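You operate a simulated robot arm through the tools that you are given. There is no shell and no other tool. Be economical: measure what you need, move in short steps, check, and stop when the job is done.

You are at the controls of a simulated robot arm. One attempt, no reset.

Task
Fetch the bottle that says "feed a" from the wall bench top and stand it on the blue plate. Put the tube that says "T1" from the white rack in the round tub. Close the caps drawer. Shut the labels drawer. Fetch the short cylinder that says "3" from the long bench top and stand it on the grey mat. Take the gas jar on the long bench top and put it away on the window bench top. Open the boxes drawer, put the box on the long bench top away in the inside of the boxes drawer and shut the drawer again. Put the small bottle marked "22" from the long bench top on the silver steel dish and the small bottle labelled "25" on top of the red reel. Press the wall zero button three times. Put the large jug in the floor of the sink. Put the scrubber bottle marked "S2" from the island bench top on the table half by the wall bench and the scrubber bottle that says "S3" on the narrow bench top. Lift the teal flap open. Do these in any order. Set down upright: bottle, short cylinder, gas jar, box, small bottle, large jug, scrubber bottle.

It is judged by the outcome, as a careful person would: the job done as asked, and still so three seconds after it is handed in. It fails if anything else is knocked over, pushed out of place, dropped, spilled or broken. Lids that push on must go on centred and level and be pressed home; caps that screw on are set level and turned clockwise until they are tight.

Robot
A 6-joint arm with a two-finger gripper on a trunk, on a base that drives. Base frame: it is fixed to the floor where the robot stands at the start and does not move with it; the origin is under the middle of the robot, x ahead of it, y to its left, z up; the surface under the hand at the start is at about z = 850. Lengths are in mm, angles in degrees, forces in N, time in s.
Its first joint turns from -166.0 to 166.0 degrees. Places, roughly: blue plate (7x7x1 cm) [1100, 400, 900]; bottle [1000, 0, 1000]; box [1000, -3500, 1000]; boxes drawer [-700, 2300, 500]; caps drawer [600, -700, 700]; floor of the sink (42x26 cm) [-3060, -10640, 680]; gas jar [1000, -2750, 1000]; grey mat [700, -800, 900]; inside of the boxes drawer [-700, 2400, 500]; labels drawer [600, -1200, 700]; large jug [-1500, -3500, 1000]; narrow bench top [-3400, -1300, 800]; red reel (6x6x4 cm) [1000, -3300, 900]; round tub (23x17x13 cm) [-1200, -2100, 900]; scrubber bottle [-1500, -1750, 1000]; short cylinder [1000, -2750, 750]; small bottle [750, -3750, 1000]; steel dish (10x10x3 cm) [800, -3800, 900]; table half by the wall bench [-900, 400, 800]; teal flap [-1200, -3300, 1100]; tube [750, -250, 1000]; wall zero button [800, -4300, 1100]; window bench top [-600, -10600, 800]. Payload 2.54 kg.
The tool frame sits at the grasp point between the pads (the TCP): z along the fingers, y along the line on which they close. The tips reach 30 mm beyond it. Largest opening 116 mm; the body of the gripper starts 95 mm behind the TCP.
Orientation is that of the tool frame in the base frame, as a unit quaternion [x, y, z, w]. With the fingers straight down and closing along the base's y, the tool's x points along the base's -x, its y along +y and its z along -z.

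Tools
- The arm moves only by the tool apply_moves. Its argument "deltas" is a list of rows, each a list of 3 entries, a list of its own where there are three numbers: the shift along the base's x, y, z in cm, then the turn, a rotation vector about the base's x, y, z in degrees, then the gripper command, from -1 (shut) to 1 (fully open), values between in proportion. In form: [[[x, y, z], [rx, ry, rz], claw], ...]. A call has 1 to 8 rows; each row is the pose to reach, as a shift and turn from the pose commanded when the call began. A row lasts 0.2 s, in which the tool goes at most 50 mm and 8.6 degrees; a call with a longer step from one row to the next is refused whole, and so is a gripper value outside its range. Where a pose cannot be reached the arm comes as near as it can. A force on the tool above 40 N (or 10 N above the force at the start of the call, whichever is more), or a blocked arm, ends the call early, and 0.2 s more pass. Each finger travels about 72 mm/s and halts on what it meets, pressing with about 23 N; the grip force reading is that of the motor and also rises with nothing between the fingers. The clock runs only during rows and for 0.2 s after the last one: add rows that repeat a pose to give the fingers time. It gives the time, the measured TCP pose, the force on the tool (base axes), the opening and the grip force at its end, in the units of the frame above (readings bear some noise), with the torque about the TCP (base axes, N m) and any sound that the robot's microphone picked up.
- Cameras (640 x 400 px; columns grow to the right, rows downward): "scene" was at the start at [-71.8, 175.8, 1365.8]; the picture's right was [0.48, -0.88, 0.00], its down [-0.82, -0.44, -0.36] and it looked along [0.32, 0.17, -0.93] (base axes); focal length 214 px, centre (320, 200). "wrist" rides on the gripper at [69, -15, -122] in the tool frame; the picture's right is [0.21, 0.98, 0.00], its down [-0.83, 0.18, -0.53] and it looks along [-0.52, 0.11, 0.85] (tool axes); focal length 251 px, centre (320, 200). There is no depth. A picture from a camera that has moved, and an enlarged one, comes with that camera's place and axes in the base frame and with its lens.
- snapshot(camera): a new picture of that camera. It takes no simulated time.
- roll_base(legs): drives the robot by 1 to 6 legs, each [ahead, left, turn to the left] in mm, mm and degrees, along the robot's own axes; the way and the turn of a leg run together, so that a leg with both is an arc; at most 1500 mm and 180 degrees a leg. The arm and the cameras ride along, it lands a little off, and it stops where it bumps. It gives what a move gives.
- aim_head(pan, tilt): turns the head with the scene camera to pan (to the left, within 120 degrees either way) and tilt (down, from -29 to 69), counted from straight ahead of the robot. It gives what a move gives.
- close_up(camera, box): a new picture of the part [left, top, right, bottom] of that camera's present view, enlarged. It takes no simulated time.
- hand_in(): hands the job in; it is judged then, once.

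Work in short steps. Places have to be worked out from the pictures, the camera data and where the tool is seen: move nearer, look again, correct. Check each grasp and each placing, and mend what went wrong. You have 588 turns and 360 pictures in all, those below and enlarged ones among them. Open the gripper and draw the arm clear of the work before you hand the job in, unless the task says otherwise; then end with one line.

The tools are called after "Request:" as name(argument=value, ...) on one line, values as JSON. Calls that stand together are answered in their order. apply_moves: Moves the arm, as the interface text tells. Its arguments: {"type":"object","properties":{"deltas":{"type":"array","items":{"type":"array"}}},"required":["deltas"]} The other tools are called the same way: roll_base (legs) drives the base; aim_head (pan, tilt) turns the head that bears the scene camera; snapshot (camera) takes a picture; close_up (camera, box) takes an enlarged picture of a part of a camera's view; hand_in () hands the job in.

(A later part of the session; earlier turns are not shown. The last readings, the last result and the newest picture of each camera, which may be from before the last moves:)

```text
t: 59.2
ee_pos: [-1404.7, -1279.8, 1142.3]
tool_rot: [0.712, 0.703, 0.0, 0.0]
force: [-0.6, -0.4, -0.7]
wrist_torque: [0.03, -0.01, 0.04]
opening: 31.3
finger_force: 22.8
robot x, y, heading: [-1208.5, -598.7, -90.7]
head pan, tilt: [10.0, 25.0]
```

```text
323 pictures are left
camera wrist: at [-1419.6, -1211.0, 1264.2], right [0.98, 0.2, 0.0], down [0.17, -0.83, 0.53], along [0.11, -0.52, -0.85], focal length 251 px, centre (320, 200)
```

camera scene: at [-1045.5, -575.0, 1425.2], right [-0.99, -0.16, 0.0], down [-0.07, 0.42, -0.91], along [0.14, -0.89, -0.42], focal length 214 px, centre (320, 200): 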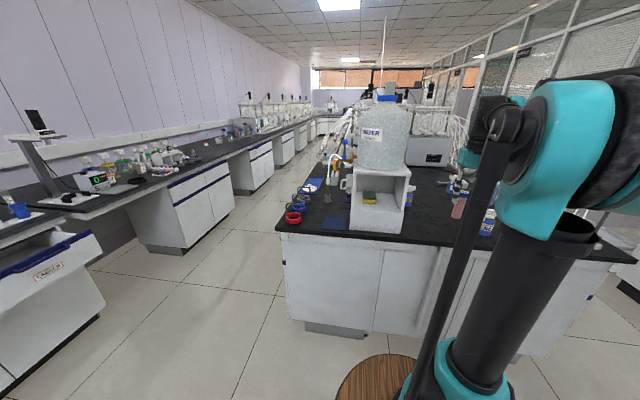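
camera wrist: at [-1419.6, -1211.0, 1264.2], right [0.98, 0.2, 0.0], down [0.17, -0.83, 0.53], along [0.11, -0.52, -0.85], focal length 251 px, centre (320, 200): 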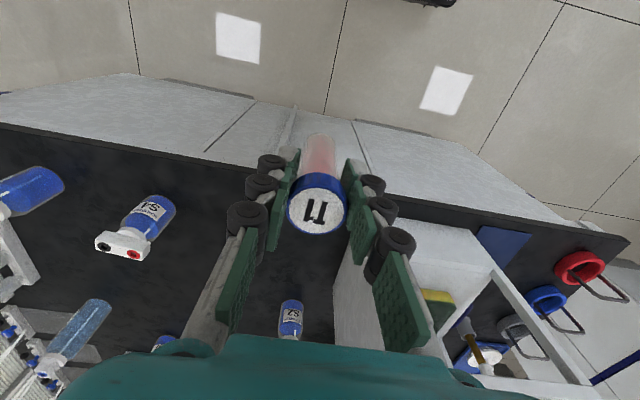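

Close-up of the island's end.

Request:
close_up(camera="scene", box=[270, 130, 430, 240])

Request:
close_up(camera="wrist", box=[0, 160, 320, 360])

```text
3.64 times, centred on (350, 185) of scene
camera zoom: at [-1045.5, -575.0, 1425.2], right [-0.99, -0.16, 0.0], down [-0.07, 0.42, -0.91], along [0.14, -0.89, -0.42], focal length 780 px, centre (211, 254)
```

zoom: 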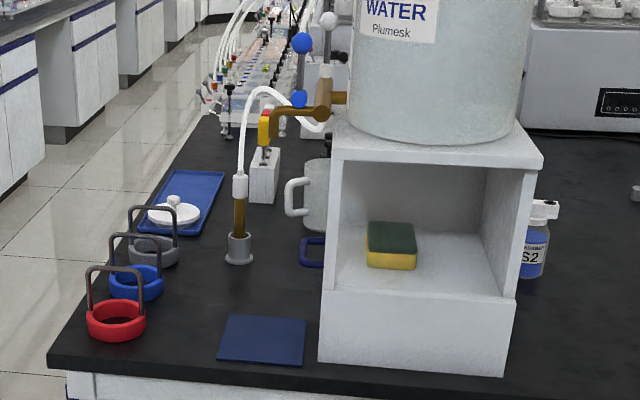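

```text
2.00 times, centred on (160, 260) of wrist
camera zoom: at [-1419.6, -1211.0, 1264.2], right [0.98, 0.2, 0.0], down [0.17, -0.83, 0.53], along [0.11, -0.52, -0.85], focal length 503 px, centre (640, 80)
```

zoom: 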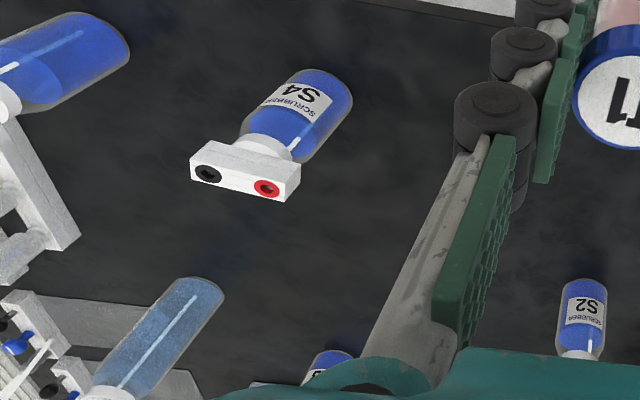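

The round tub is the handled mug behind the white carboy stand, around (-1110,-1990). I'll reach it from the corridor side: first centre/retract the arm, then drive.

Request:
apply_moves(deltas=[[[4.5, 1.5, 0], [0, 0, 0], -1], [[9, 3, 0], [0, 0, 0], -1], [[13.5, 4.5, 0], [0, 0, 0], -1], [[18, 6, 0.5], [0, 0, 0], -1], [[20, 9, 1], [0, 0, 0], -1], [[20, 12, 1.5], [0, 0, 0], -1], [[20, 15, 2], [0, 0, 0], -1]])

Request:
roll_base(legs=[[0, 1130, 0.7], [1400, 0, 0], [0, 0, -90]])

Request:
aim_head(pan=15, tilt=30)

Request:
snapshot(camera="scene")

```text
t: 60.8
ee_pos: [-1202.6, -1131.5, 1162.1]
tool_rot: [0.711, 0.703, 0.0, -0.001]
force: [-0.2, 0.2, -0.4]
wrist_torque: [0.05, 0.01, -0.02]
opening: 31.2
finger_force: 22.8
robot x, y, heading: [-1213.3, -602.0, -90.6]
head pan, tilt: [10.0, 25.0]
```

```text
t: 77.0
ee_pos: [-593.6, -2033.1, 1161.6]
tool_rot: [1.0, 0.012, 0.0, 0.0]
force: [0.0, -0.2, -0.4]
wrist_torque: [0.0, -0.02, 0.0]
opening: 31.0
finger_force: 23.5
robot x, y, heading: [-62.0, -2005.1, -178.7]
head pan, tilt: [10.0, 25.0]
```

```text
t: 77.6
ee_pos: [-592.9, -2033.6, 1161.0]
tool_rot: [1.0, 0.011, 0.0, 0.0]
force: [-0.3, -0.4, -0.1]
wrist_torque: [0.0, -0.02, -0.01]
opening: 31.4
finger_force: 22.9
robot x, y, heading: [-63.4, -2010.1, -178.5]
head pan, tilt: [15.0, 30.0]
```

```text
320 pictures are left
camera scene: at [-28.2, -2179.2, 1417.3], right [-0.28, 0.96, 0.0], down [0.48, 0.14, -0.87], along [-0.83, -0.24, -0.5], focal length 214 px, centre (320, 200)
```

scene: 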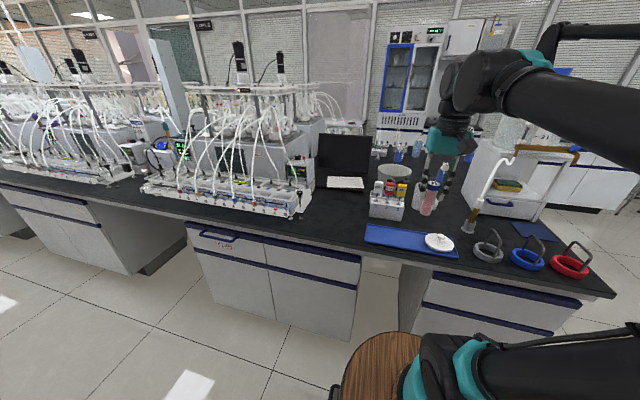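

Zoom into the tub area.

Request:
close_up(camera="scene", box=[360, 140, 520, 260])

Request:
snapshot(camera="wrist")

```text
3.33 times, centred on (440, 200) of scene
camera zoom: at [-28.2, -2179.2, 1417.3], right [-0.28, 0.96, 0.0], down [0.48, 0.14, -0.87], along [-0.83, -0.24, -0.5], focal length 715 px, centre (-80, 200)
```

zoom: 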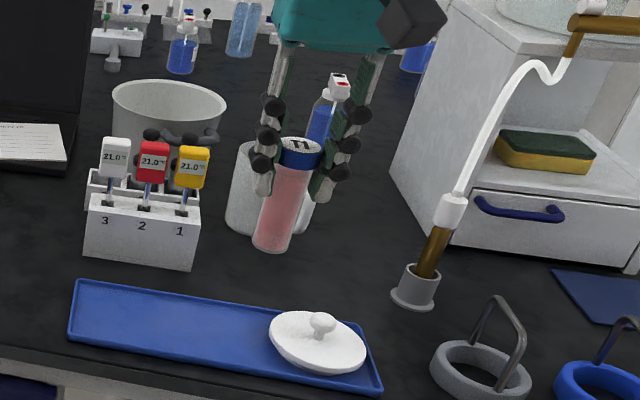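

```text
318 pictures are left
camera wrist: at [-525.6, -2016.6, 1283.6], right [0.24, -0.97, 0.0], down [-0.82, -0.2, 0.53], along [-0.52, -0.13, -0.85], focal length 251 px, centre (320, 200)
```

wrist: 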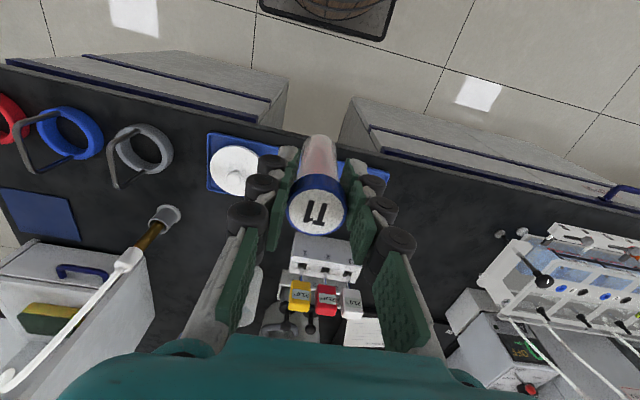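

The tub is at ≈(-1157,-2095), rim z≈980. I roll forward 190 mm and extend over it.

Request:
roll_base(legs=[[190, 0, -1.5]])

Request:
apply_moves(deltas=[[[-4.5, -1, 0], [0, 0, 0], -1], [[-9, -2, 0], [0, 0, 0], -1], [[-13.5, -3, 0], [0, 0, 0], -1], [[-18, -4, 0], [0, 0, 0], -1], [[-22.5, -5, 0], [0, 0, 0], -1], [[-27, -6, 0], [0, 0, 0], -1]])

Request:
snapshot(camera="wrist")

Request:
close_up(camera="scene", box=[340, 120, 520, 255])

```text
t: 79.2
ee_pos: [-789.4, -2019.6, 1162.3]
tool_rot: [1.0, -0.003, 0.0, 0.0]
force: [-0.5, -0.3, -0.1]
wrist_torque: [-0.02, -0.02, -0.01]
opening: 30.8
finger_force: 22.9
robot x, y, heading: [-256.4, -2008.6, 179.7]
head pan, tilt: [15.0, 30.0]
```

```text
t: 80.6
ee_pos: [-1057.8, -2079.6, 1160.5]
tool_rot: [1.0, -0.002, 0.0, 0.0]
force: [-0.3, 0.6, -0.3]
wrist_torque: [0.0, 0.07, -0.01]
opening: 31.0
finger_force: 23.0
robot x, y, heading: [-260.0, -2007.7, 179.9]
head pan, tilt: [15.0, 30.0]
```

```text
317 pictures are left
camera wrist: at [-990.0, -2065.4, 1282.7], right [0.21, -0.98, 0.0], down [-0.83, -0.18, 0.53], along [-0.52, -0.11, -0.85], focal length 251 px, centre (320, 200)
```

wrist: 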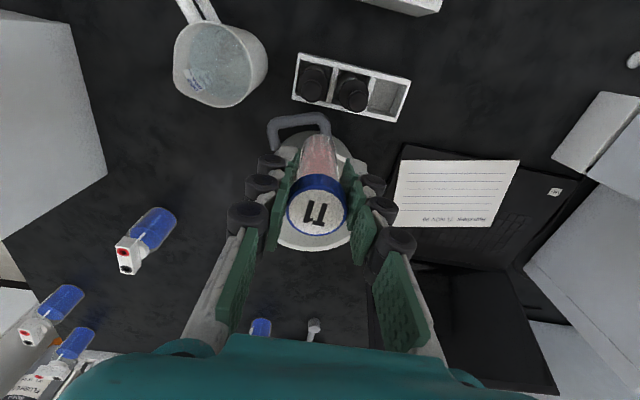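

```text
2.96 times, centred on (430, 188) of scene
camera zoom: at [-225.9, -2181.7, 1417.3], right [-0.25, 0.97, 0.0], down [0.48, 0.13, -0.87], along [-0.84, -0.22, -0.5], focal length 636 px, centre (-6, 237)
```

zoom: 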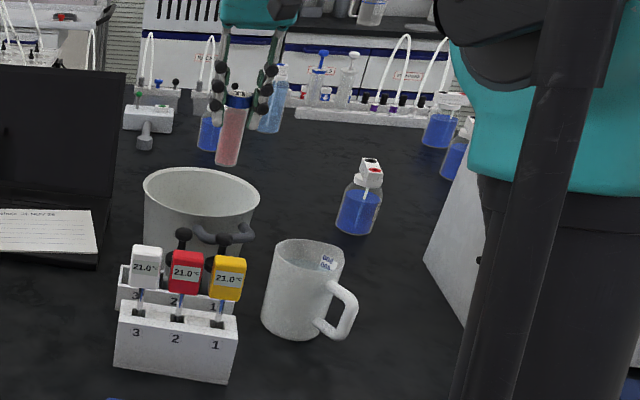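

Tub rim centre confirmed at (-1160,-2094). Move over and lower the tube inside.

Request:
apply_moves(deltas=[[[-4, -0.7, 0], [0, 0, 0], -1], [[-8, -1.4, 0], [0, 0, 0], -1], [[-10.2, -1.5, -1], [0, 0, 0], -1], [[-10.2, -1.5, -5], [0, 0, 0], -1], [[-10.2, -1.5, -9], [0, 0, 0], -1], [[-10.2, -1.5, -13], [0, 0, 0], -1]])

Request:
snapshot(camera="wrist")

Request:
close_up(camera="scene", box=[340, 120, 520, 255])

```text
t: 82.0
ee_pos: [-1162.5, -2093.3, 1032.4]
tool_rot: [1.0, -0.003, -0.001, 0.0]
force: [0.0, -0.6, 0.3]
wrist_torque: [-0.02, 0.01, 0.03]
opening: 31.1
finger_force: 23.3
robot x, y, heading: [-252.8, -2005.8, 179.8]
head pan, tilt: [15.0, 30.0]
```

```text
315 pictures are left
camera wrist: at [-1093.9, -2079.1, 1153.8], right [0.21, -0.98, 0.0], down [-0.83, -0.18, 0.53], along [-0.52, -0.11, -0.85], focal length 251 px, centre (320, 200)
```

wrist: 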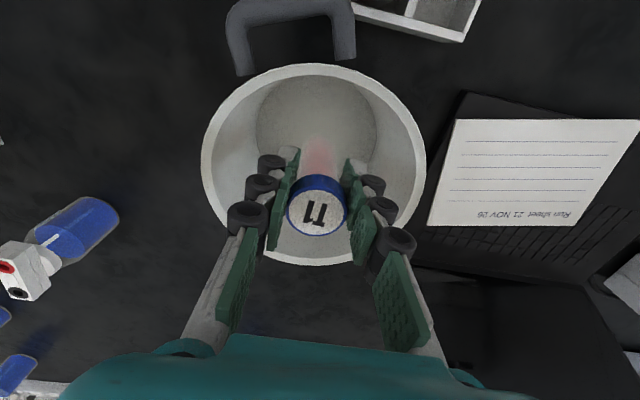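

```text
2.96 times, centred on (430, 188) of scene
camera zoom: at [-226.4, -2181.8, 1417.3], right [-0.25, 0.97, 0.0], down [0.48, 0.13, -0.87], along [-0.84, -0.22, -0.5], focal length 636 px, centre (-6, 237)
```

zoom: 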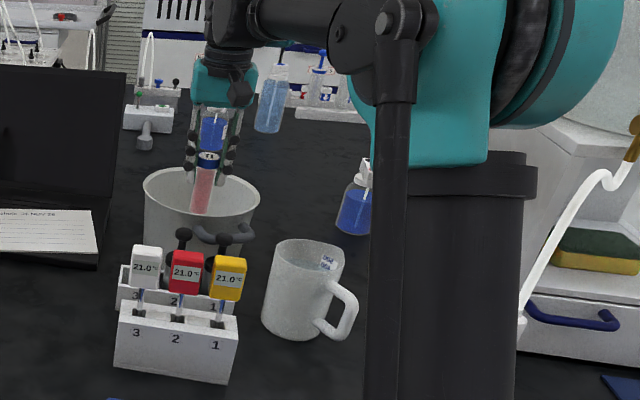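

The tube is inside the rim. I lower further until contact, gently.

Request:
apply_moves(deltas=[[[0, 0, -2.5], [0, 0, 0], -1], [[0, 0, -5], [0, 0, 0], -1], [[0, 0, -5.8], [0, 0, 0], -1], [[0, 0, -6.4], [0, 0, 0], -1], [[0, 0, -6.8], [0, 0, 0], -1]])

```text
t: 83.2
ee_pos: [-1160.6, -2095.5, 965.2]
tool_rot: [1.0, -0.003, 0.0, 0.0]
force: [-0.5, 0.4, -0.3]
wrist_torque: [0.03, -0.01, 0.0]
opening: 31.1
finger_force: 23.0
robot x, y, heading: [-257.0, -2008.9, 179.8]
head pan, tilt: [15.0, 30.0]
```

Still hanging; a few more mm.

Request:
apply_moves(deltas=[[[0, 0, -0.5], [0, 0, 0], -1], [[0, 0, -1], [0, 0, 0], -1]])

Request:
close_up(camera="wrist", box=[180, 20, 460, 260])

```text
t: 83.8
ee_pos: [-1159.4, -2094.0, 954.8]
tool_rot: [1.0, -0.002, 0.0, 0.0]
force: [-0.4, -0.9, -0.8]
wrist_torque: [0.0, -0.01, 0.0]
opening: 31.2
finger_force: 23.1
robot x, y, heading: [-260.7, -2005.2, 179.7]
head pan, tilt: [15.0, 30.0]
```

```text
1.67 times, centred on (320, 140) of wrist
camera zoom: at [-1092.1, -2080.6, 1077.0], right [0.21, -0.98, 0.0], down [-0.83, -0.18, 0.53], along [-0.52, -0.11, -0.85], focal length 419 px, centre (320, 300)
```

zoom: 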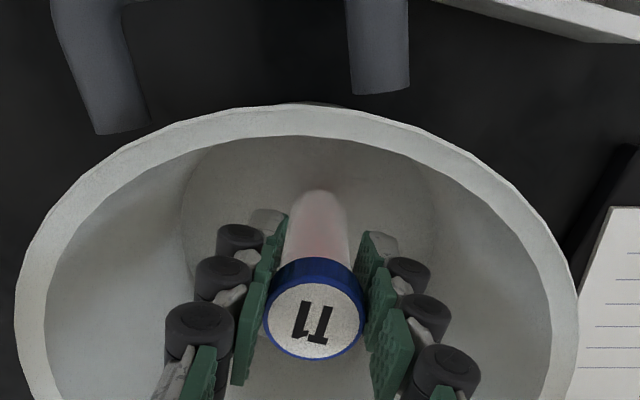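

Continue down with small steps.

Request:
apply_moves(deltas=[[[0, 0, -0.4], [0, 0, 0], -1], [[0, 0, -0.8], [0, 0, 0], -1]])

Request:
apply_moves(deltas=[[[0, 0, -0.4], [0, 0, 0], -1], [[0, 0, -0.8], [0, 0, 0], -1]])

```text
t: 84.4
ee_pos: [-1160.0, -2096.0, 946.8]
tool_rot: [1.0, -0.003, 0.0, 0.0]
force: [0.0, -0.6, -1.1]
wrist_torque: [-0.02, 0.0, 0.04]
opening: 31.0
finger_force: 23.2
robot x, y, heading: [-260.9, -2005.3, 179.8]
head pan, tilt: [15.0, 30.0]
```

```text
t: 85.0
ee_pos: [-1159.0, -2096.2, 939.6]
tool_rot: [1.0, -0.003, 0.001, 0.0]
force: [0.1, -2.4, 19.3]
wrist_torque: [-0.01, 0.26, 0.05]
opening: 31.5
finger_force: 23.0
robot x, y, heading: [-257.1, -2009.6, 179.6]
head pan, tilt: [15.0, 30.0]
```

Contact with the tub floor; I open and lift out.

Request:
apply_moves(deltas=[[[0, 0, 0.3], [0, 0, 0], -0.3], [[0, 0, 0.3], [0, 0, 0], -0.1], [[0, 0, 0.3], [0, 0, 0], 0], [[0, 0, 3], [0, 0, 0], 0], [[0, 0, 7], [0, 0, 0], 0], [[0, 0, 12], [0, 0, 0], 0], [[0, 0, 17], [0, 0, 0], 0], [[0, 0, 20], [0, 0, 0], 0]])

Request:
snapshot(camera="wrist")

```text
t: 86.8
ee_pos: [-1159.8, -2095.0, 1135.4]
tool_rot: [1.0, -0.003, 0.0, 0.0]
force: [-0.3, 0.3, 0.1]
wrist_torque: [-0.01, 0.01, 0.0]
opening: 58.4
finger_force: 0.1
robot x, y, heading: [-257.1, -2006.0, 179.6]
head pan, tilt: [15.0, 30.0]
```

```text
312 pictures are left
camera wrist: at [-1091.5, -2081.6, 1257.8], right [0.21, -0.98, 0.0], down [-0.83, -0.18, 0.53], along [-0.52, -0.11, -0.85], focal length 251 px, centre (320, 200)
```

wrist: 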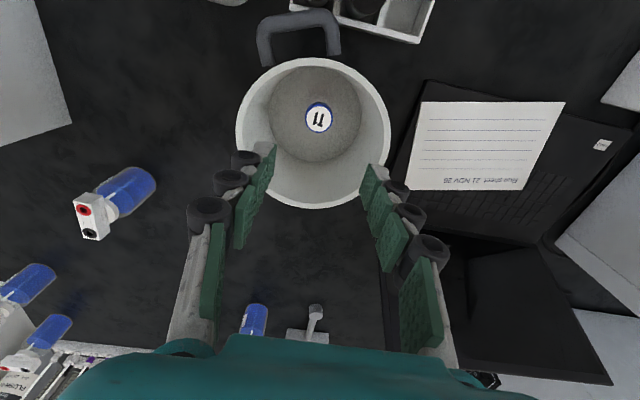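

T1 stands inside the tub. Next I'm near the teal flap; I retract, roll left along the island and look.

Request:
apply_moves(deltas=[[[4.8, 1, 0.5], [0, 0, 0], 0], [[9.6, 2, 1], [0, 0, 0], 0], [[14.4, 3, 1.5], [0, 0, 0], 0], [[19.2, 4, 2], [0, 0, 0], 0], [[24, 5, 2], [0, 0, 0], 0], [[28.8, 6, 2], [0, 0, 0], 0], [[33.6, 7, 2], [0, 0, 0], 0], [[38, 8, 2], [0, 0, 0], 0]])

Request:
roll_base(legs=[[-200, 0, 0], [0, 1200, 0]])

Request:
aim_head(pan=5, tilt=22)

Request:
snapshot(camera="scene")

```text
t: 88.6
ee_pos: [-781.5, -2016.0, 1158.0]
tool_rot: [1.0, -0.002, 0.0, 0.0]
force: [-0.4, -0.7, -0.1]
wrist_torque: [-0.04, -0.06, -0.01]
opening: 58.2
finger_force: 0.2
robot x, y, heading: [-255.4, -2005.2, 179.6]
head pan, tilt: [15.0, 30.0]
```

```text
t: 95.9
ee_pos: [-589.8, -3212.7, 1157.8]
tool_rot: [1.0, -0.004, 0.001, 0.0]
force: [0.2, 0.8, -0.4]
wrist_torque: [-0.01, -0.01, -0.01]
opening: 57.8
finger_force: 0.0
robot x, y, heading: [-61.9, -3205.4, 179.6]
head pan, tilt: [15.0, 30.0]
```

```text
t: 96.6
ee_pos: [-590.1, -3211.6, 1156.5]
tool_rot: [1.0, -0.003, 0.0, 0.0]
force: [-0.3, 0.5, 0.7]
wrist_torque: [-0.02, 0.02, 0.0]
opening: 58.2
finger_force: 0.1
robot x, y, heading: [-68.1, -3205.6, 179.7]
head pan, tilt: [5.0, 22.0]
```

```text
311 pictures are left
camera scene: at [-40.7, -3364.3, 1430.0], right [-0.08, 1.0, 0.0], down [0.37, 0.03, -0.93], along [-0.92, -0.07, -0.38], focal length 214 px, centre (320, 200)
```

scene: 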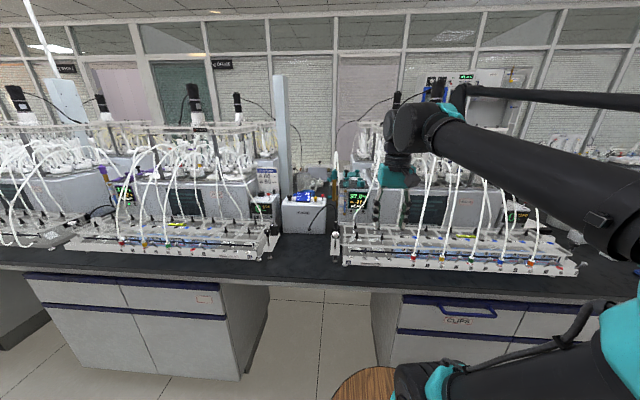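

Zoom into the gap between the two units for the teal flap and jug.

Request:
close_up(camera="scene", box=[220, 140, 420, 265])

Request:
close_up(camera="scene", box=[0, 120, 240, 260])

```text
3.20 times, centred on (320, 202) of scene
camera zoom: at [-40.7, -3364.3, 1430.0], right [-0.08, 1.0, 0.0], down [0.37, 0.03, -0.93], along [-0.92, -0.07, -0.38], focal length 686 px, centre (320, 192)
```

zoom: 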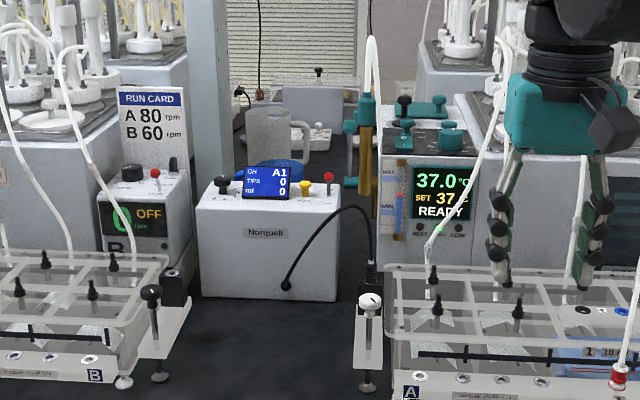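

```text
2.67 times, centred on (120, 190) of scene
camera zoom: at [-40.7, -3364.3, 1430.0], right [-0.08, 1.0, 0.0], down [0.37, 0.03, -0.93], along [-0.92, -0.07, -0.38], focal length 572 px, centre (853, 227)
```

zoom: 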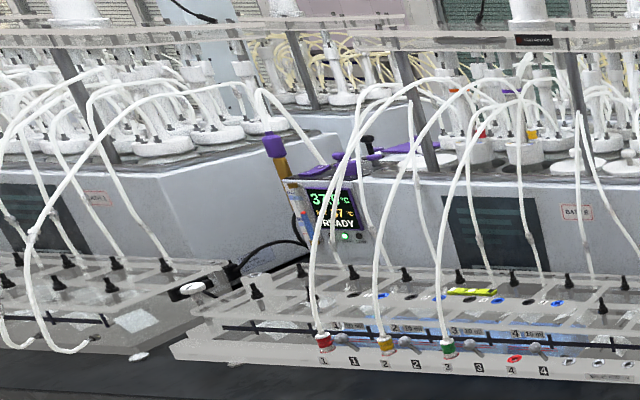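

The teal flap sits atop the thermostat unit near (-1134,-3268,1130). I raise the hand, roll forward, and look with the wrist camera.

Request:
apply_moves(deltas=[[[0, 0, 4.5], [0, 0, 0], -1], [[0, -1, 9], [0, 0, 0], -1], [[0, -2, 13.5], [0, 0, 0], -1], [[0, -3, 18], [0, 0, 0], -1], [[-2, -4, 20], [0, 0, 0], -1], [[-5, -5.5, 20], [0, 0, 0], -1]])

Request:
roll_base(legs=[[180, 0, 0]])

Request:
snapshot(camera="wrist")

Request:
snapshot(camera="scene")

```text
t: 98.0
ee_pos: [-644.2, -3266.6, 1356.8]
tool_rot: [1.0, -0.004, 0.0, 0.0]
force: [0.3, -0.5, -0.1]
wrist_torque: [-0.02, 0.04, -0.02]
opening: 0.1
finger_force: 23.2
robot x, y, heading: [-62.6, -3206.1, 179.4]
head pan, tilt: [5.0, 22.0]
```

```text
t: 99.5
ee_pos: [-825.7, -3270.8, 1357.0]
tool_rot: [1.0, -0.001, 0.0, -0.001]
force: [-0.5, 0.7, -0.4]
wrist_torque: [-0.01, 0.01, -0.01]
opening: 0.2
finger_force: 22.7
robot x, y, heading: [-248.9, -3203.6, 179.9]
head pan, tilt: [5.0, 22.0]
```

```text
308 pictures are left
camera wrist: at [-757.3, -3255.4, 1478.3], right [0.21, -0.98, 0.0], down [-0.83, -0.18, 0.53], along [-0.52, -0.11, -0.85], focal length 251 px, centre (320, 200)
```

wrist: 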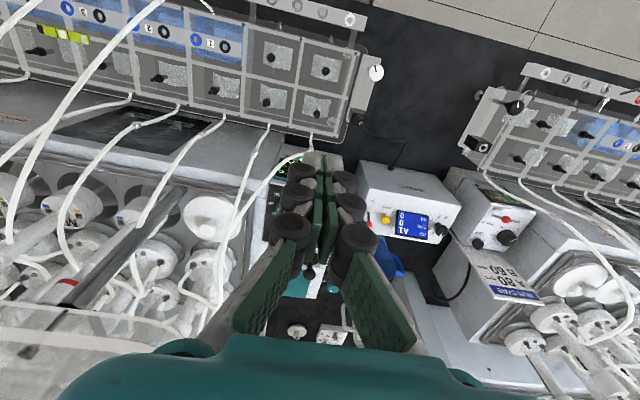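

```text
307 pictures are left
camera scene: at [-221.8, -3363.3, 1430.1], right [-0.09, 1.0, 0.0], down [0.37, 0.03, -0.93], along [-0.92, -0.08, -0.37], focal length 214 px, centre (320, 200)
```

scene: 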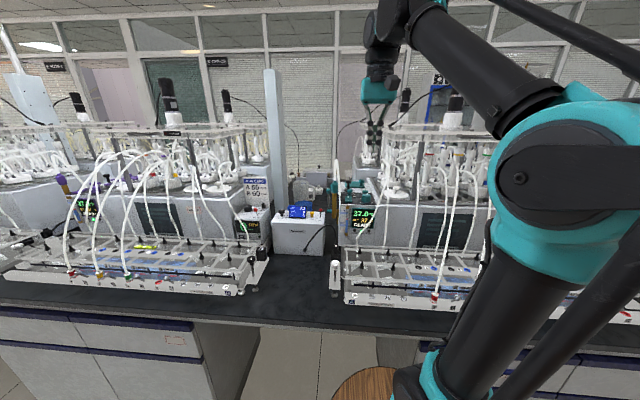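

Request:
close_up(camera="scene", box=[270, 150, 400, 250])

Request:
close_up(camera="wrist", box=[200, 140, 480, 350])

```text
4.00 times, centred on (335, 200) of scene
camera zoom: at [-221.8, -3363.3, 1430.1], right [-0.09, 1.0, 0.0], down [0.37, 0.03, -0.93], along [-0.92, -0.08, -0.37], focal length 858 px, centre (260, 200)
```

zoom: 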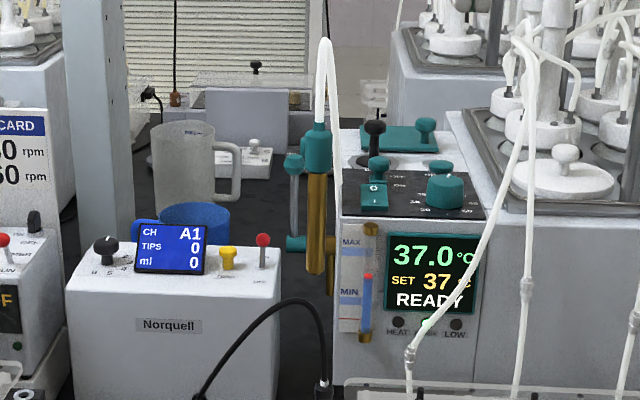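

```text
1.90 times, centred on (340, 245) of wrist
camera zoom: at [-757.3, -3255.4, 1478.3], right [0.21, -0.98, 0.0], down [-0.83, -0.18, 0.53], along [-0.52, -0.11, -0.85], focal length 479 px, centre (282, 114)
```

zoom: 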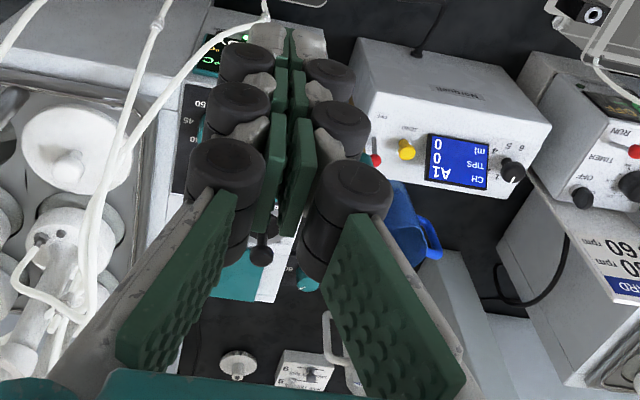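

Open the fingers and get a clearer wrist view of the flap.

Request:
apply_moves(deltas=[[[-4, 0.5, 1], [0, 0, 0], 0], [[-8, 1, 2], [0, 0, 0], 0.8], [[-12, 1.5, 2], [0, 0, 0], 1], [[-15, 1.5, 2], [0, 0, 0], 1], [[-15, 1.5, 2], [0, 0, 0], 1]])

Request:
close_up(camera="wrist", box=[180, 100, 460, 310])

```text
t: 100.7
ee_pos: [-978.1, -3254.5, 1377.5]
tool_rot: [1.0, 0.0, 0.0, 0.0]
force: [0.0, 0.9, -0.2]
wrist_torque: [-0.01, 0.01, -0.05]
opening: 116.2
finger_force: 0.1
robot x, y, heading: [-250.9, -3203.9, 179.9]
head pan, tilt: [5.0, 22.0]
```

```text
1.90 times, centred on (320, 205) of wrist
camera zoom: at [-910.0, -3240.4, 1500.1], right [0.21, -0.98, 0.0], down [-0.83, -0.18, 0.53], along [-0.52, -0.11, -0.85], focal length 479 px, centre (320, 190)
```

zoom: 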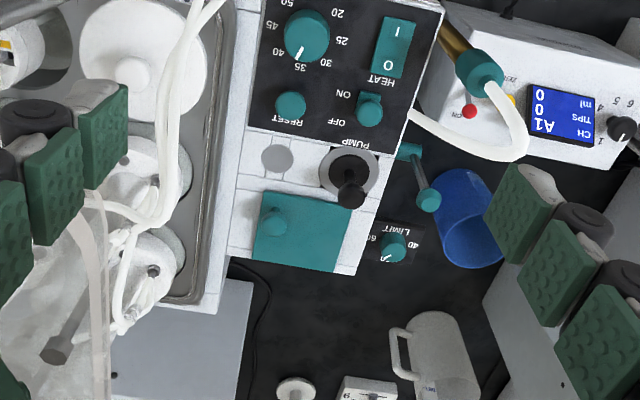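

Very clear: flap top z≈1117, y from -3238 to -3324, x -1156…-1240, knob at its +y end (≈(-1180,-3253), top ≈1147), so the hinge is on the −y edge. I turn the hand −90° about z so it closes along x.

Request:
apply_moves(deltas=[[[0, 0, 0], [0, 0, -8.5], 1], [[0, 0, 0], [0, 0, -17], 1], [[0, 0, 0], [0, 0, -25.5], 1], [[0, 0, 0], [0, 0, -34], 0.5], [[0, 0, 0], [0, 0, -42.5], 0.2], [[0, 0, 0], [0, 0, -51], 0.2], [[0, 0, 0], [0, 0, -59.5], 0.2], [[0, 0, 0], [0, 0, -68], 0.2]])

Request:
apply_moves(deltas=[[[-4, 0, 0], [0, 0, -8.5], 0.2], [[-8, 0, 0], [0, 0, -17], 0.2], [[-12, 0, 0], [0, 0, -22], 0.2], [[-16, 0, 0], [0, 0, -22], 0.2], [[-18, 0, 0], [0, 0, -22], 0.2]])

Request:
snapshot(camera="wrist")

Request:
snapshot(camera="scene")

```text
t: 102.5
ee_pos: [-974.9, -3255.2, 1377.2]
tool_rot: [0.828, -0.561, 0.0, 0.001]
force: [-0.3, 0.6, -0.6]
wrist_torque: [-0.01, -0.03, 0.02]
opening: 69.6
finger_force: 0.2
robot x, y, heading: [-252.2, -3204.4, 180.0]
head pan, tilt: [5.0, 22.0]
```

```text
t: 103.7
ee_pos: [-1103.0, -3248.7, 1327.9]
tool_rot: [-0.706, 0.708, 0.0, 0.0]
force: [-0.3, -0.4, 0.6]
wrist_torque: [0.01, -0.01, 0.0]
opening: 69.6
finger_force: 0.1
out of reach, approached as far as the arm can: row 2, 3, 4, 5
robot x, y, heading: [-249.3, -3205.1, 179.9]
head pan, tilt: [5.0, 22.0]
```

```text
303 pictures are left
camera wrist: at [-1089.0, -3318.5, 1450.4], right [-0.98, -0.21, 0.0], down [-0.18, 0.83, 0.53], along [-0.11, 0.52, -0.85], focal length 251 px, centre (320, 200)
```

wrist: 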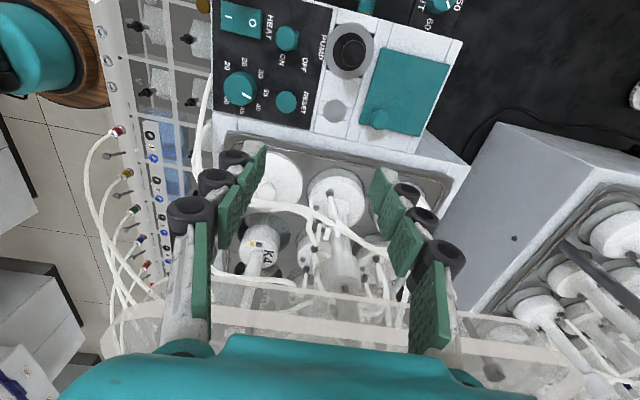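

```text
302 pictures are left
camera scene: at [-221.9, -3363.3, 1430.1], right [-0.09, 1.0, 0.0], down [0.37, 0.03, -0.93], along [-0.92, -0.08, -0.37], focal length 214 px, centre (320, 200)
```

scene: 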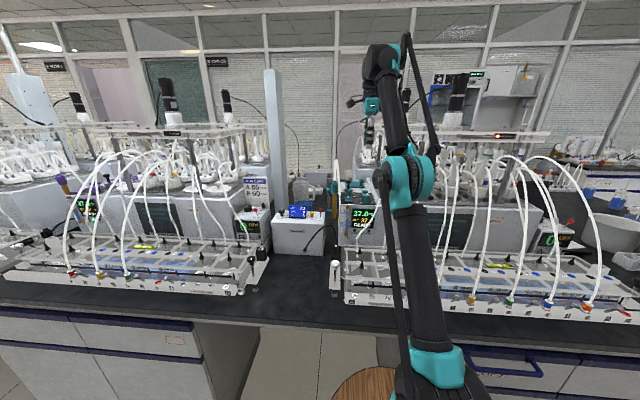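

Height limits reach; I lower and check where the commanded pose stands.

Request:
apply_moves(deltas=[[[0, 0, -4], [0, 0, 0], 0.2], [[0, 0, -8], [0, 0, 0], 0.2], [[0, 0, -10], [0, 0, 0], 0.2]])

```text
t: 104.5
ee_pos: [-1101.0, -3249.8, 1230.7]
tool_rot: [-0.706, 0.708, 0.0, 0.0]
force: [0.5, -0.3, 0.2]
wrist_torque: [0.03, 0.0, 0.0]
opening: 70.0
finger_force: 0.1
robot x, y, heading: [-250.6, -3205.8, 180.0]
head pan, tilt: [5.0, 22.0]
```

Commanded pose follows the actual one. Now move above the knob.

Request:
apply_moves(deltas=[[[-4, -0.4, 0], [0, 0, 0], 0.2], [[-7.6, -0.6, -1], [0, 0, 0], 0.2], [[-7.6, -0.6, -2.5], [0, 0, 0], -0.2], [[-7.6, -0.6, -2.5], [0, 0, 0], -0.2]])

Request:
snapshot(camera="wrist")

Request:
close_up(camera="scene", box=[320, 130, 420, 230])

```text
t: 105.5
ee_pos: [-1179.2, -3254.9, 1201.5]
tool_rot: [-0.706, 0.708, 0.0, 0.0]
force: [0.7, -0.5, -0.6]
wrist_torque: [0.04, 0.02, 0.01]
opening: 46.2
finger_force: 0.1
robot x, y, heading: [-250.3, -3203.3, 180.0]
head pan, tilt: [5.0, 22.0]
```

```text
301 pictures are left
camera wrist: at [-1165.0, -3324.5, 1323.2], right [-0.98, -0.21, 0.0], down [-0.18, 0.83, 0.53], along [-0.11, 0.52, -0.85], focal length 251 px, centre (320, 200)
```

wrist: 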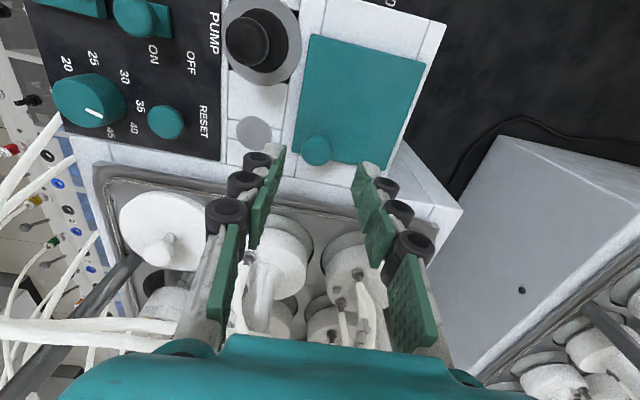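

```text
4.00 times, centred on (370, 180) of scene
camera zoom: at [-221.8, -3363.3, 1430.1], right [-0.09, 1.0, 0.0], down [0.37, 0.03, -0.93], along [-0.92, -0.08, -0.37], focal length 858 px, centre (120, 280)
```

zoom: 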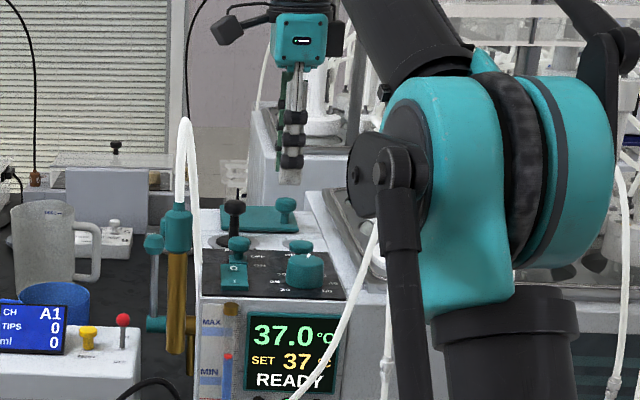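

Knob refined to (-1177,-3257). Lower around it and close.

Request:
apply_moves(deltas=[[[0.2, -0.2, -2], [0, 0, 0], -0.2], [[0.2, -0.2, -4], [0, 0, 0], -0.2], [[0.2, -0.2, -4.5], [0, 0, 0], -0.2], [[0.2, -0.2, -4.5], [0, 0, 0], -0.6], [[0.2, -0.2, -4.5], [0, 0, 0], -1], [[0.2, -0.2, -4.5], [0, 0, 0], -1]])

Request:
snapshot(camera="wrist")

```text
t: 106.9
ee_pos: [-1177.1, -3256.8, 1158.6]
tool_rot: [-0.707, 0.707, 0.0, 0.0]
force: [-31.1, -1.4, 11.4]
wrist_torque: [-0.45, 0.73, 0.06]
opening: 22.5
finger_force: 45.0
robot x, y, heading: [-245.4, -3206.1, 179.9]
head pan, tilt: [5.0, 22.0]
```

```text
299 pictures are left
camera wrist: at [-1162.0, -3326.6, 1279.5], right [-0.98, -0.21, 0.0], down [-0.18, 0.83, 0.53], along [-0.12, 0.52, -0.85], focal length 251 px, centre (320, 200)
```

wrist: 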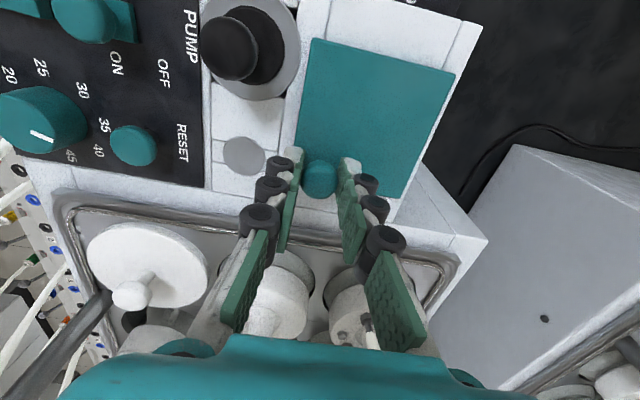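

Gripped, with a sideways load that says I'm slightly off in +x. I shift −4 mm in x and start the lifting arc.

Request:
apply_moves(deltas=[[[-0.5, 0, 0], [0, 0, 0], -1], [[-0.5, -0.25, 0.6], [0, 0, 0], -1], [[-0.5, -0.6, 1.1], [0, 0, 0], -1], [[-0.5, -1.36, 2.1], [0, 0, 0], -1]])

Request:
snapshot(camera="wrist")

```text
t: 107.9
ee_pos: [-1175.8, -3269.5, 1181.7]
tool_rot: [-0.707, 0.708, 0.0, 0.0]
force: [35.6, 12.6, -9.5]
wrist_torque: [1.37, -0.82, -0.15]
opening: 22.8
finger_force: 45.6
robot x, y, heading: [-249.4, -3202.9, 180.0]
head pan, tilt: [5.0, 22.0]
```

```text
298 pictures are left
camera wrist: at [-1162.9, -3338.9, 1303.7], right [-0.98, -0.21, 0.0], down [-0.18, 0.83, 0.53], along [-0.11, 0.52, -0.85], focal length 251 px, centre (320, 200)
```

wrist: 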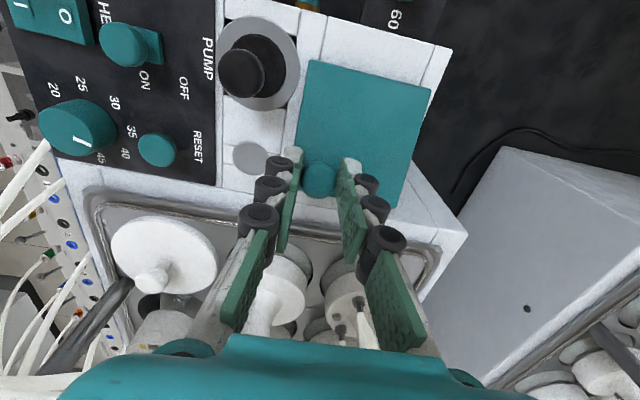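

The knob follows the hand. I undo half the x shift and continue the arc.

Request:
apply_moves(deltas=[[[0.25, 0, 0], [0, 0, 0], -1], [[0.25, -0.45, 0.45], [0, 0, 0], -1], [[0.25, -0.94, 0.86], [0, 0, 0], -1], [[0.25, -1.5, 1.2], [0, 0, 0], -1], [[0.25, -2.0, 1.5], [0, 0, 0], -1]])

Request:
snapshot(camera="wrist")

Request:
close_up(camera="scene", box=[320, 130, 420, 230])

```text
t: 109.1
ee_pos: [-1176.4, -3291.5, 1195.5]
tool_rot: [0.707, -0.707, -0.001, 0.001]
force: [-7.1, 14.6, -4.0]
wrist_torque: [1.27, 0.12, 0.06]
opening: 22.2
finger_force: 45.4
robot x, y, heading: [-246.0, -3203.8, 180.2]
head pan, tilt: [5.0, 22.0]
```

```text
297 pictures are left
camera wrist: at [-1162.2, -3361.0, 1317.0], right [-0.98, -0.21, 0.0], down [-0.18, 0.83, 0.53], along [-0.12, 0.52, -0.85], focal length 251 px, centre (320, 200)
```

wrist: 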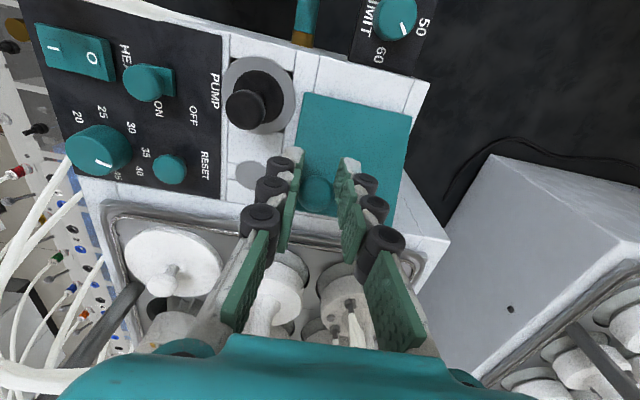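

```text
4.00 times, centred on (370, 180) of scene
camera zoom: at [-222.5, -3362.6, 1430.2], right [-0.09, 1.0, 0.0], down [0.37, 0.03, -0.93], along [-0.92, -0.08, -0.38], focal length 858 px, centre (120, 280)
```

zoom: 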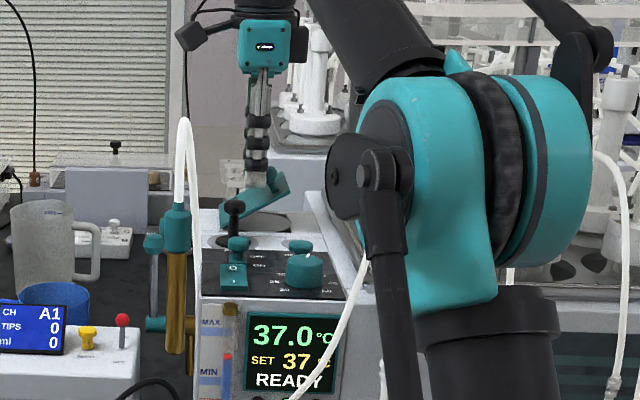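

The flap is ~40° open. Continue the arc to ~80°.

Request:
apply_moves(deltas=[[[0, -0.6, 0.3], [0, 0, 0], -1], [[0, -1.2, 0.5], [0, 0, 0], -1], [[0, -1.8, 0.65], [0, 0, 0], -1], [[0, -2.4, 0.75], [0, 0, 0], -1], [[0, -3.0, 0.8], [0, 0, 0], -1], [[0, -3.7, 0.8], [0, 0, 0], -1]])

Request:
close_up(camera="scene", box=[320, 130, 420, 230])

```text
t: 110.5
ee_pos: [-1175.8, -3331.2, 1203.7]
tool_rot: [-0.707, 0.708, 0.0, 0.001]
force: [0.6, -0.1, -0.4]
wrist_torque: [-0.04, 0.01, -0.02]
opening: 0.0
finger_force: 28.2
robot x, y, heading: [-247.8, -3208.0, 179.5]
head pan, tilt: [5.0, 22.0]
```

```text
4.00 times, centred on (370, 180) of scene
camera zoom: at [-221.8, -3363.2, 1430.1], right [-0.09, 1.0, 0.0], down [0.37, 0.03, -0.93], along [-0.92, -0.08, -0.37], focal length 858 px, centre (120, 280)
```

zoom: 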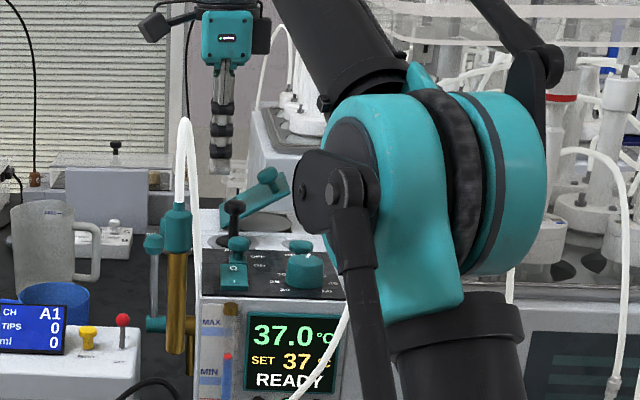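

The knob slipped out but the flap stays where it was (~30°). I'll push it from underneath: go over to its +y side, lower closed fingers under the free edge.

Request:
apply_moves(deltas=[[[0, 0, 4.5], [0, 0, 0], -1], [[0, 4, 6], [0, 0, 0], -1], [[0, 8, 6], [0, 0, 0], -1], [[0, 11, 4], [0, 0, 0], -1], [[0, 11, 0], [0, 0, 0], -1], [[0, 11, -3.5], [0, 0, 0], -1]])

Request:
close_up(camera="scene", box=[320, 130, 420, 230])

Request:
snapshot(camera="wrist")

```text
t: 111.9
ee_pos: [-1175.2, -3237.7, 1174.3]
tool_rot: [0.714, -0.701, -0.003, -0.002]
force: [-0.3, 0.7, 0.6]
wrist_torque: [0.01, 0.03, -0.01]
opening: 0.0
finger_force: 29.1
out of reach, approached as far as the arm can: row 1, 2, 3
robot x, y, heading: [-253.8, -3205.8, -179.4]
head pan, tilt: [5.0, 22.0]
```

```text
4.00 times, centred on (370, 180) of scene
camera zoom: at [-221.9, -3371.3, 1429.1], right [-0.09, 1.0, 0.01], down [0.37, 0.04, -0.93], along [-0.92, -0.08, -0.37], focal length 858 px, centre (120, 280)
```

zoom: 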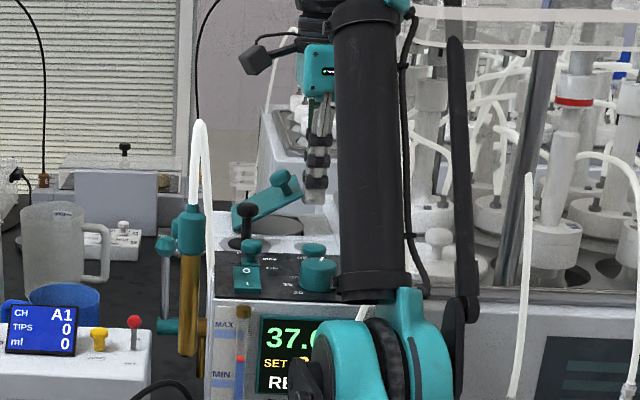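

```text
293 pictures are left
camera wrist: at [-1159.7, -3308.1, 1295.9], right [-0.97, -0.23, 0.0], down [-0.19, 0.82, 0.54], along [-0.13, 0.52, -0.84], focal length 251 px, centre (320, 200)
```

wrist: 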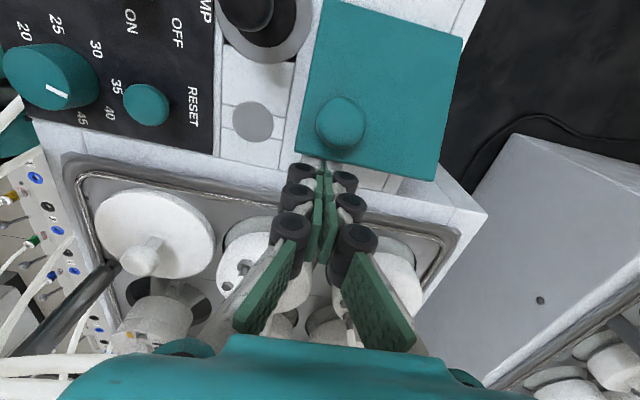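

Fingers are just outside the free edge. I push horizontally in −y against the edge, which levers the flap up to and past vertical.

Request:
apply_moves(deltas=[[[0, -1, -0.5], [0, 0, 0], -1], [[0, -2, -0.5], [0, 0, 0], -1], [[0, -3, -0.5], [0, 0, 0], -1], [[0, -4, -0.5], [0, 0, 0], -1], [[0, -5, -0.5], [0, 0, 0], -1], [[0, -6, -0.5], [0, 0, 0], -1]])

Request:
close_up(camera="scene", box=[320, 130, 420, 230])

```text
t: 113.5
ee_pos: [-1172.1, -3274.7, 1167.7]
tool_rot: [-0.705, 0.709, 0.0, 0.002]
force: [5.6, 7.9, 13.5]
wrist_torque: [-0.32, 0.01, -0.06]
opening: 5.7
finger_force: 28.1
robot x, y, heading: [-244.9, -3201.8, 180.0]
head pan, tilt: [5.0, 22.0]
stopped in row 6: the force on the tool passed its limit at 42 N (the readings are from after the stop); the commanded pose is now the measured one
```

```text
4.00 times, centred on (370, 180) of scene
camera zoom: at [-219.8, -3362.6, 1430.1], right [-0.08, 1.0, 0.0], down [0.37, 0.03, -0.93], along [-0.92, -0.08, -0.37], focal length 858 px, centre (120, 280)
```

zoom: 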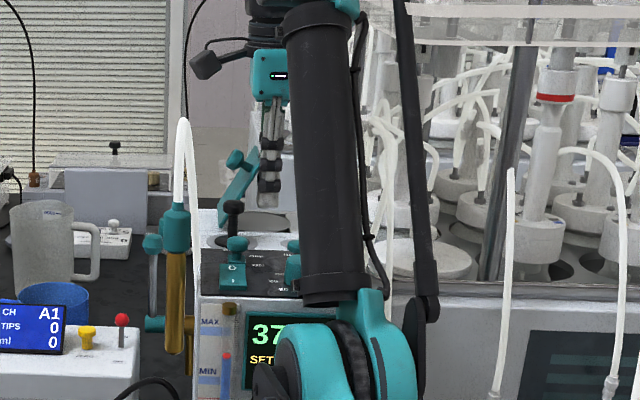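

Flap now ~60°. I continue pushing in smaller steps.

Request:
apply_moves(deltas=[[[0, 0, 1], [0, 0, 0], -1], [[0, -0.6, 1.5], [0, 0, 0], -1], [[0, -1.2, 1.8], [0, 0, 0], -1], [[0, -1.8, 2], [0, 0, 0], -1], [[0, -2.4, 2], [0, 0, 0], -1], [[0, -3, 2], [0, 0, 0], -1]])

Request:
close_up(camera="scene", box=[320, 130, 420, 230])

Request:
snapshot(camera="wrist")

```text
t: 114.9
ee_pos: [-1172.8, -3306.1, 1183.8]
tool_rot: [-0.706, 0.708, -0.001, 0.0]
force: [0.8, 0.1, 0.0]
wrist_torque: [0.01, -0.04, 0.0]
opening: 0.0
finger_force: 28.5
robot x, y, heading: [-248.1, -3206.0, 180.0]
head pan, tilt: [5.0, 22.0]
```

```text
4.00 times, centred on (370, 180) of scene
camera zoom: at [-220.7, -3363.1, 1430.1], right [-0.09, 1.0, 0.0], down [0.37, 0.03, -0.93], along [-0.92, -0.08, -0.37], focal length 858 px, centre (120, 280)
```

zoom: 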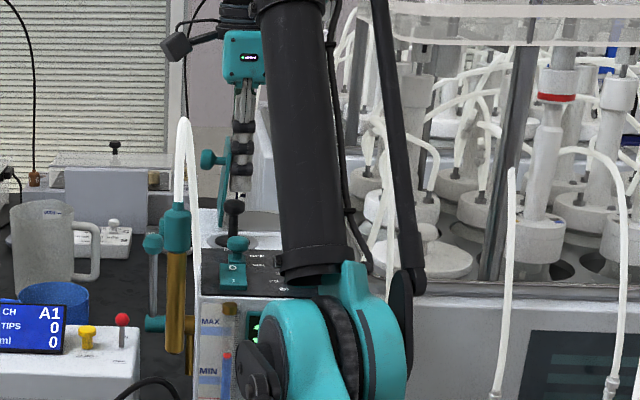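

```text
290 pictures are left
camera wrist: at [-1159.2, -3376.2, 1306.4], right [-0.98, -0.21, 0.0], down [-0.18, 0.83, 0.54], along [-0.11, 0.52, -0.84], focal length 251 px, centre (320, 200)
```

wrist: 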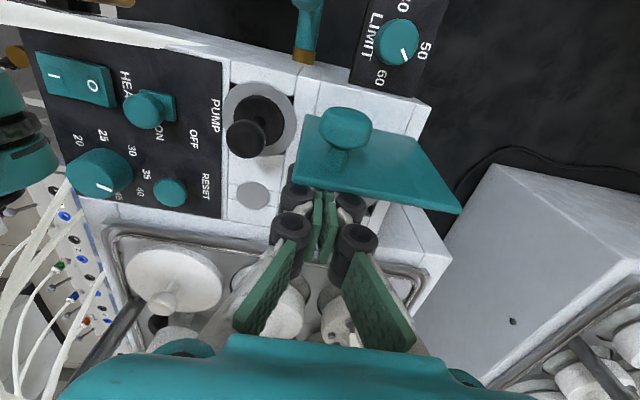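

Nearly vertical. A little more push to go past 90°.

Request:
apply_moves(deltas=[[[0, -0.5, 0], [0, 0, 0], -1], [[0, -1, 0], [0, 0, 0], -1], [[0, -1.5, 0], [0, 0, 0], -1], [[0, -2, 0], [0, 0, 0], -1]])

Request:
close_up(camera="scene", box=[320, 130, 420, 230])

```text
t: 115.9
ee_pos: [-1172.3, -3325.5, 1186.3]
tool_rot: [-0.705, 0.709, 0.0, 0.002]
force: [-0.1, 3.8, -0.8]
wrist_torque: [0.09, 0.01, 0.02]
opening: 5.9
finger_force: 28.6
robot x, y, heading: [-246.9, -3204.8, 179.9]
head pan, tilt: [5.0, 22.0]
```

```text
4.00 times, centred on (370, 180) of scene
camera zoom: at [-220.7, -3362.9, 1430.1], right [-0.08, 1.0, 0.0], down [0.37, 0.03, -0.93], along [-0.92, -0.08, -0.37], focal length 858 px, centre (120, 280)
```

zoom: 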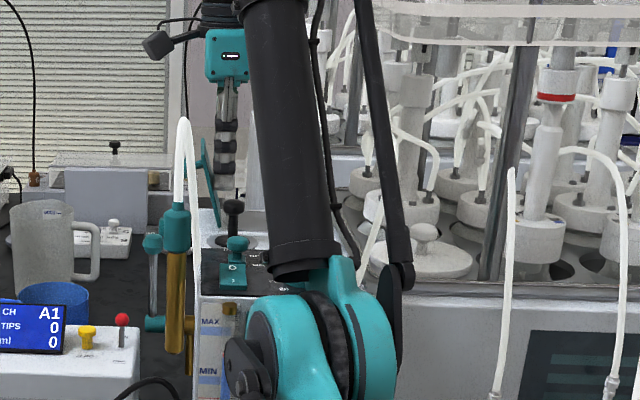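

It's past vertical. I back off +y, then up, and check it stays.

Request:
apply_moves(deltas=[[[0, 1.5, 0], [0, 0, 0], -1], [[0, 3, 0], [0, 0, 0], -1], [[1, 3, 3], [0, 0, 0], -1], [[4, 3, 6], [0, 0, 0], -1], [[8, 3, 8], [0, 0, 0], -1], [[12, 3, 10], [0, 0, 0], -1], [[16, 3, 12], [0, 0, 0], -1], [[20, 3, 12], [0, 0, 0], -1]])

Request:
snapshot(camera="scene")

```text
t: 117.7
ee_pos: [-1035.3, -3312.2, 1361.8]
tool_rot: [-0.705, 0.709, -0.001, 0.001]
force: [-0.7, 0.8, -1.0]
wrist_torque: [-0.01, -0.08, -0.03]
opening: 0.0
finger_force: 28.8
out of reach, approached as far as the arm can: row 5, 6, 7, 8
robot x, y, heading: [-248.5, -3201.9, 180.2]
head pan, tilt: [5.0, 22.0]
```

```text
288 pictures are left
camera scene: at [-221.2, -3363.1, 1430.1], right [-0.08, 1.0, 0.0], down [0.37, 0.03, -0.93], along [-0.92, -0.08, -0.38], focal length 214 px, centre (320, 200)
```

scene: 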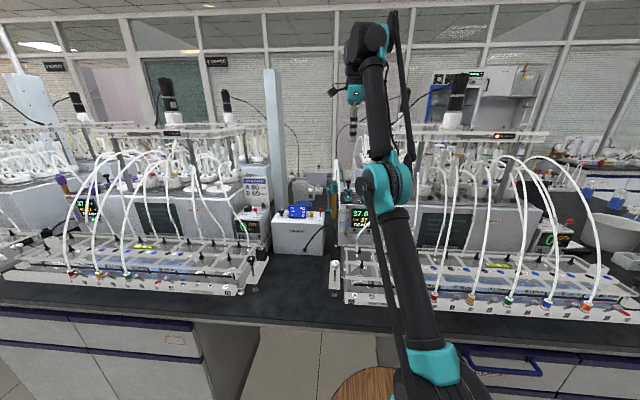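

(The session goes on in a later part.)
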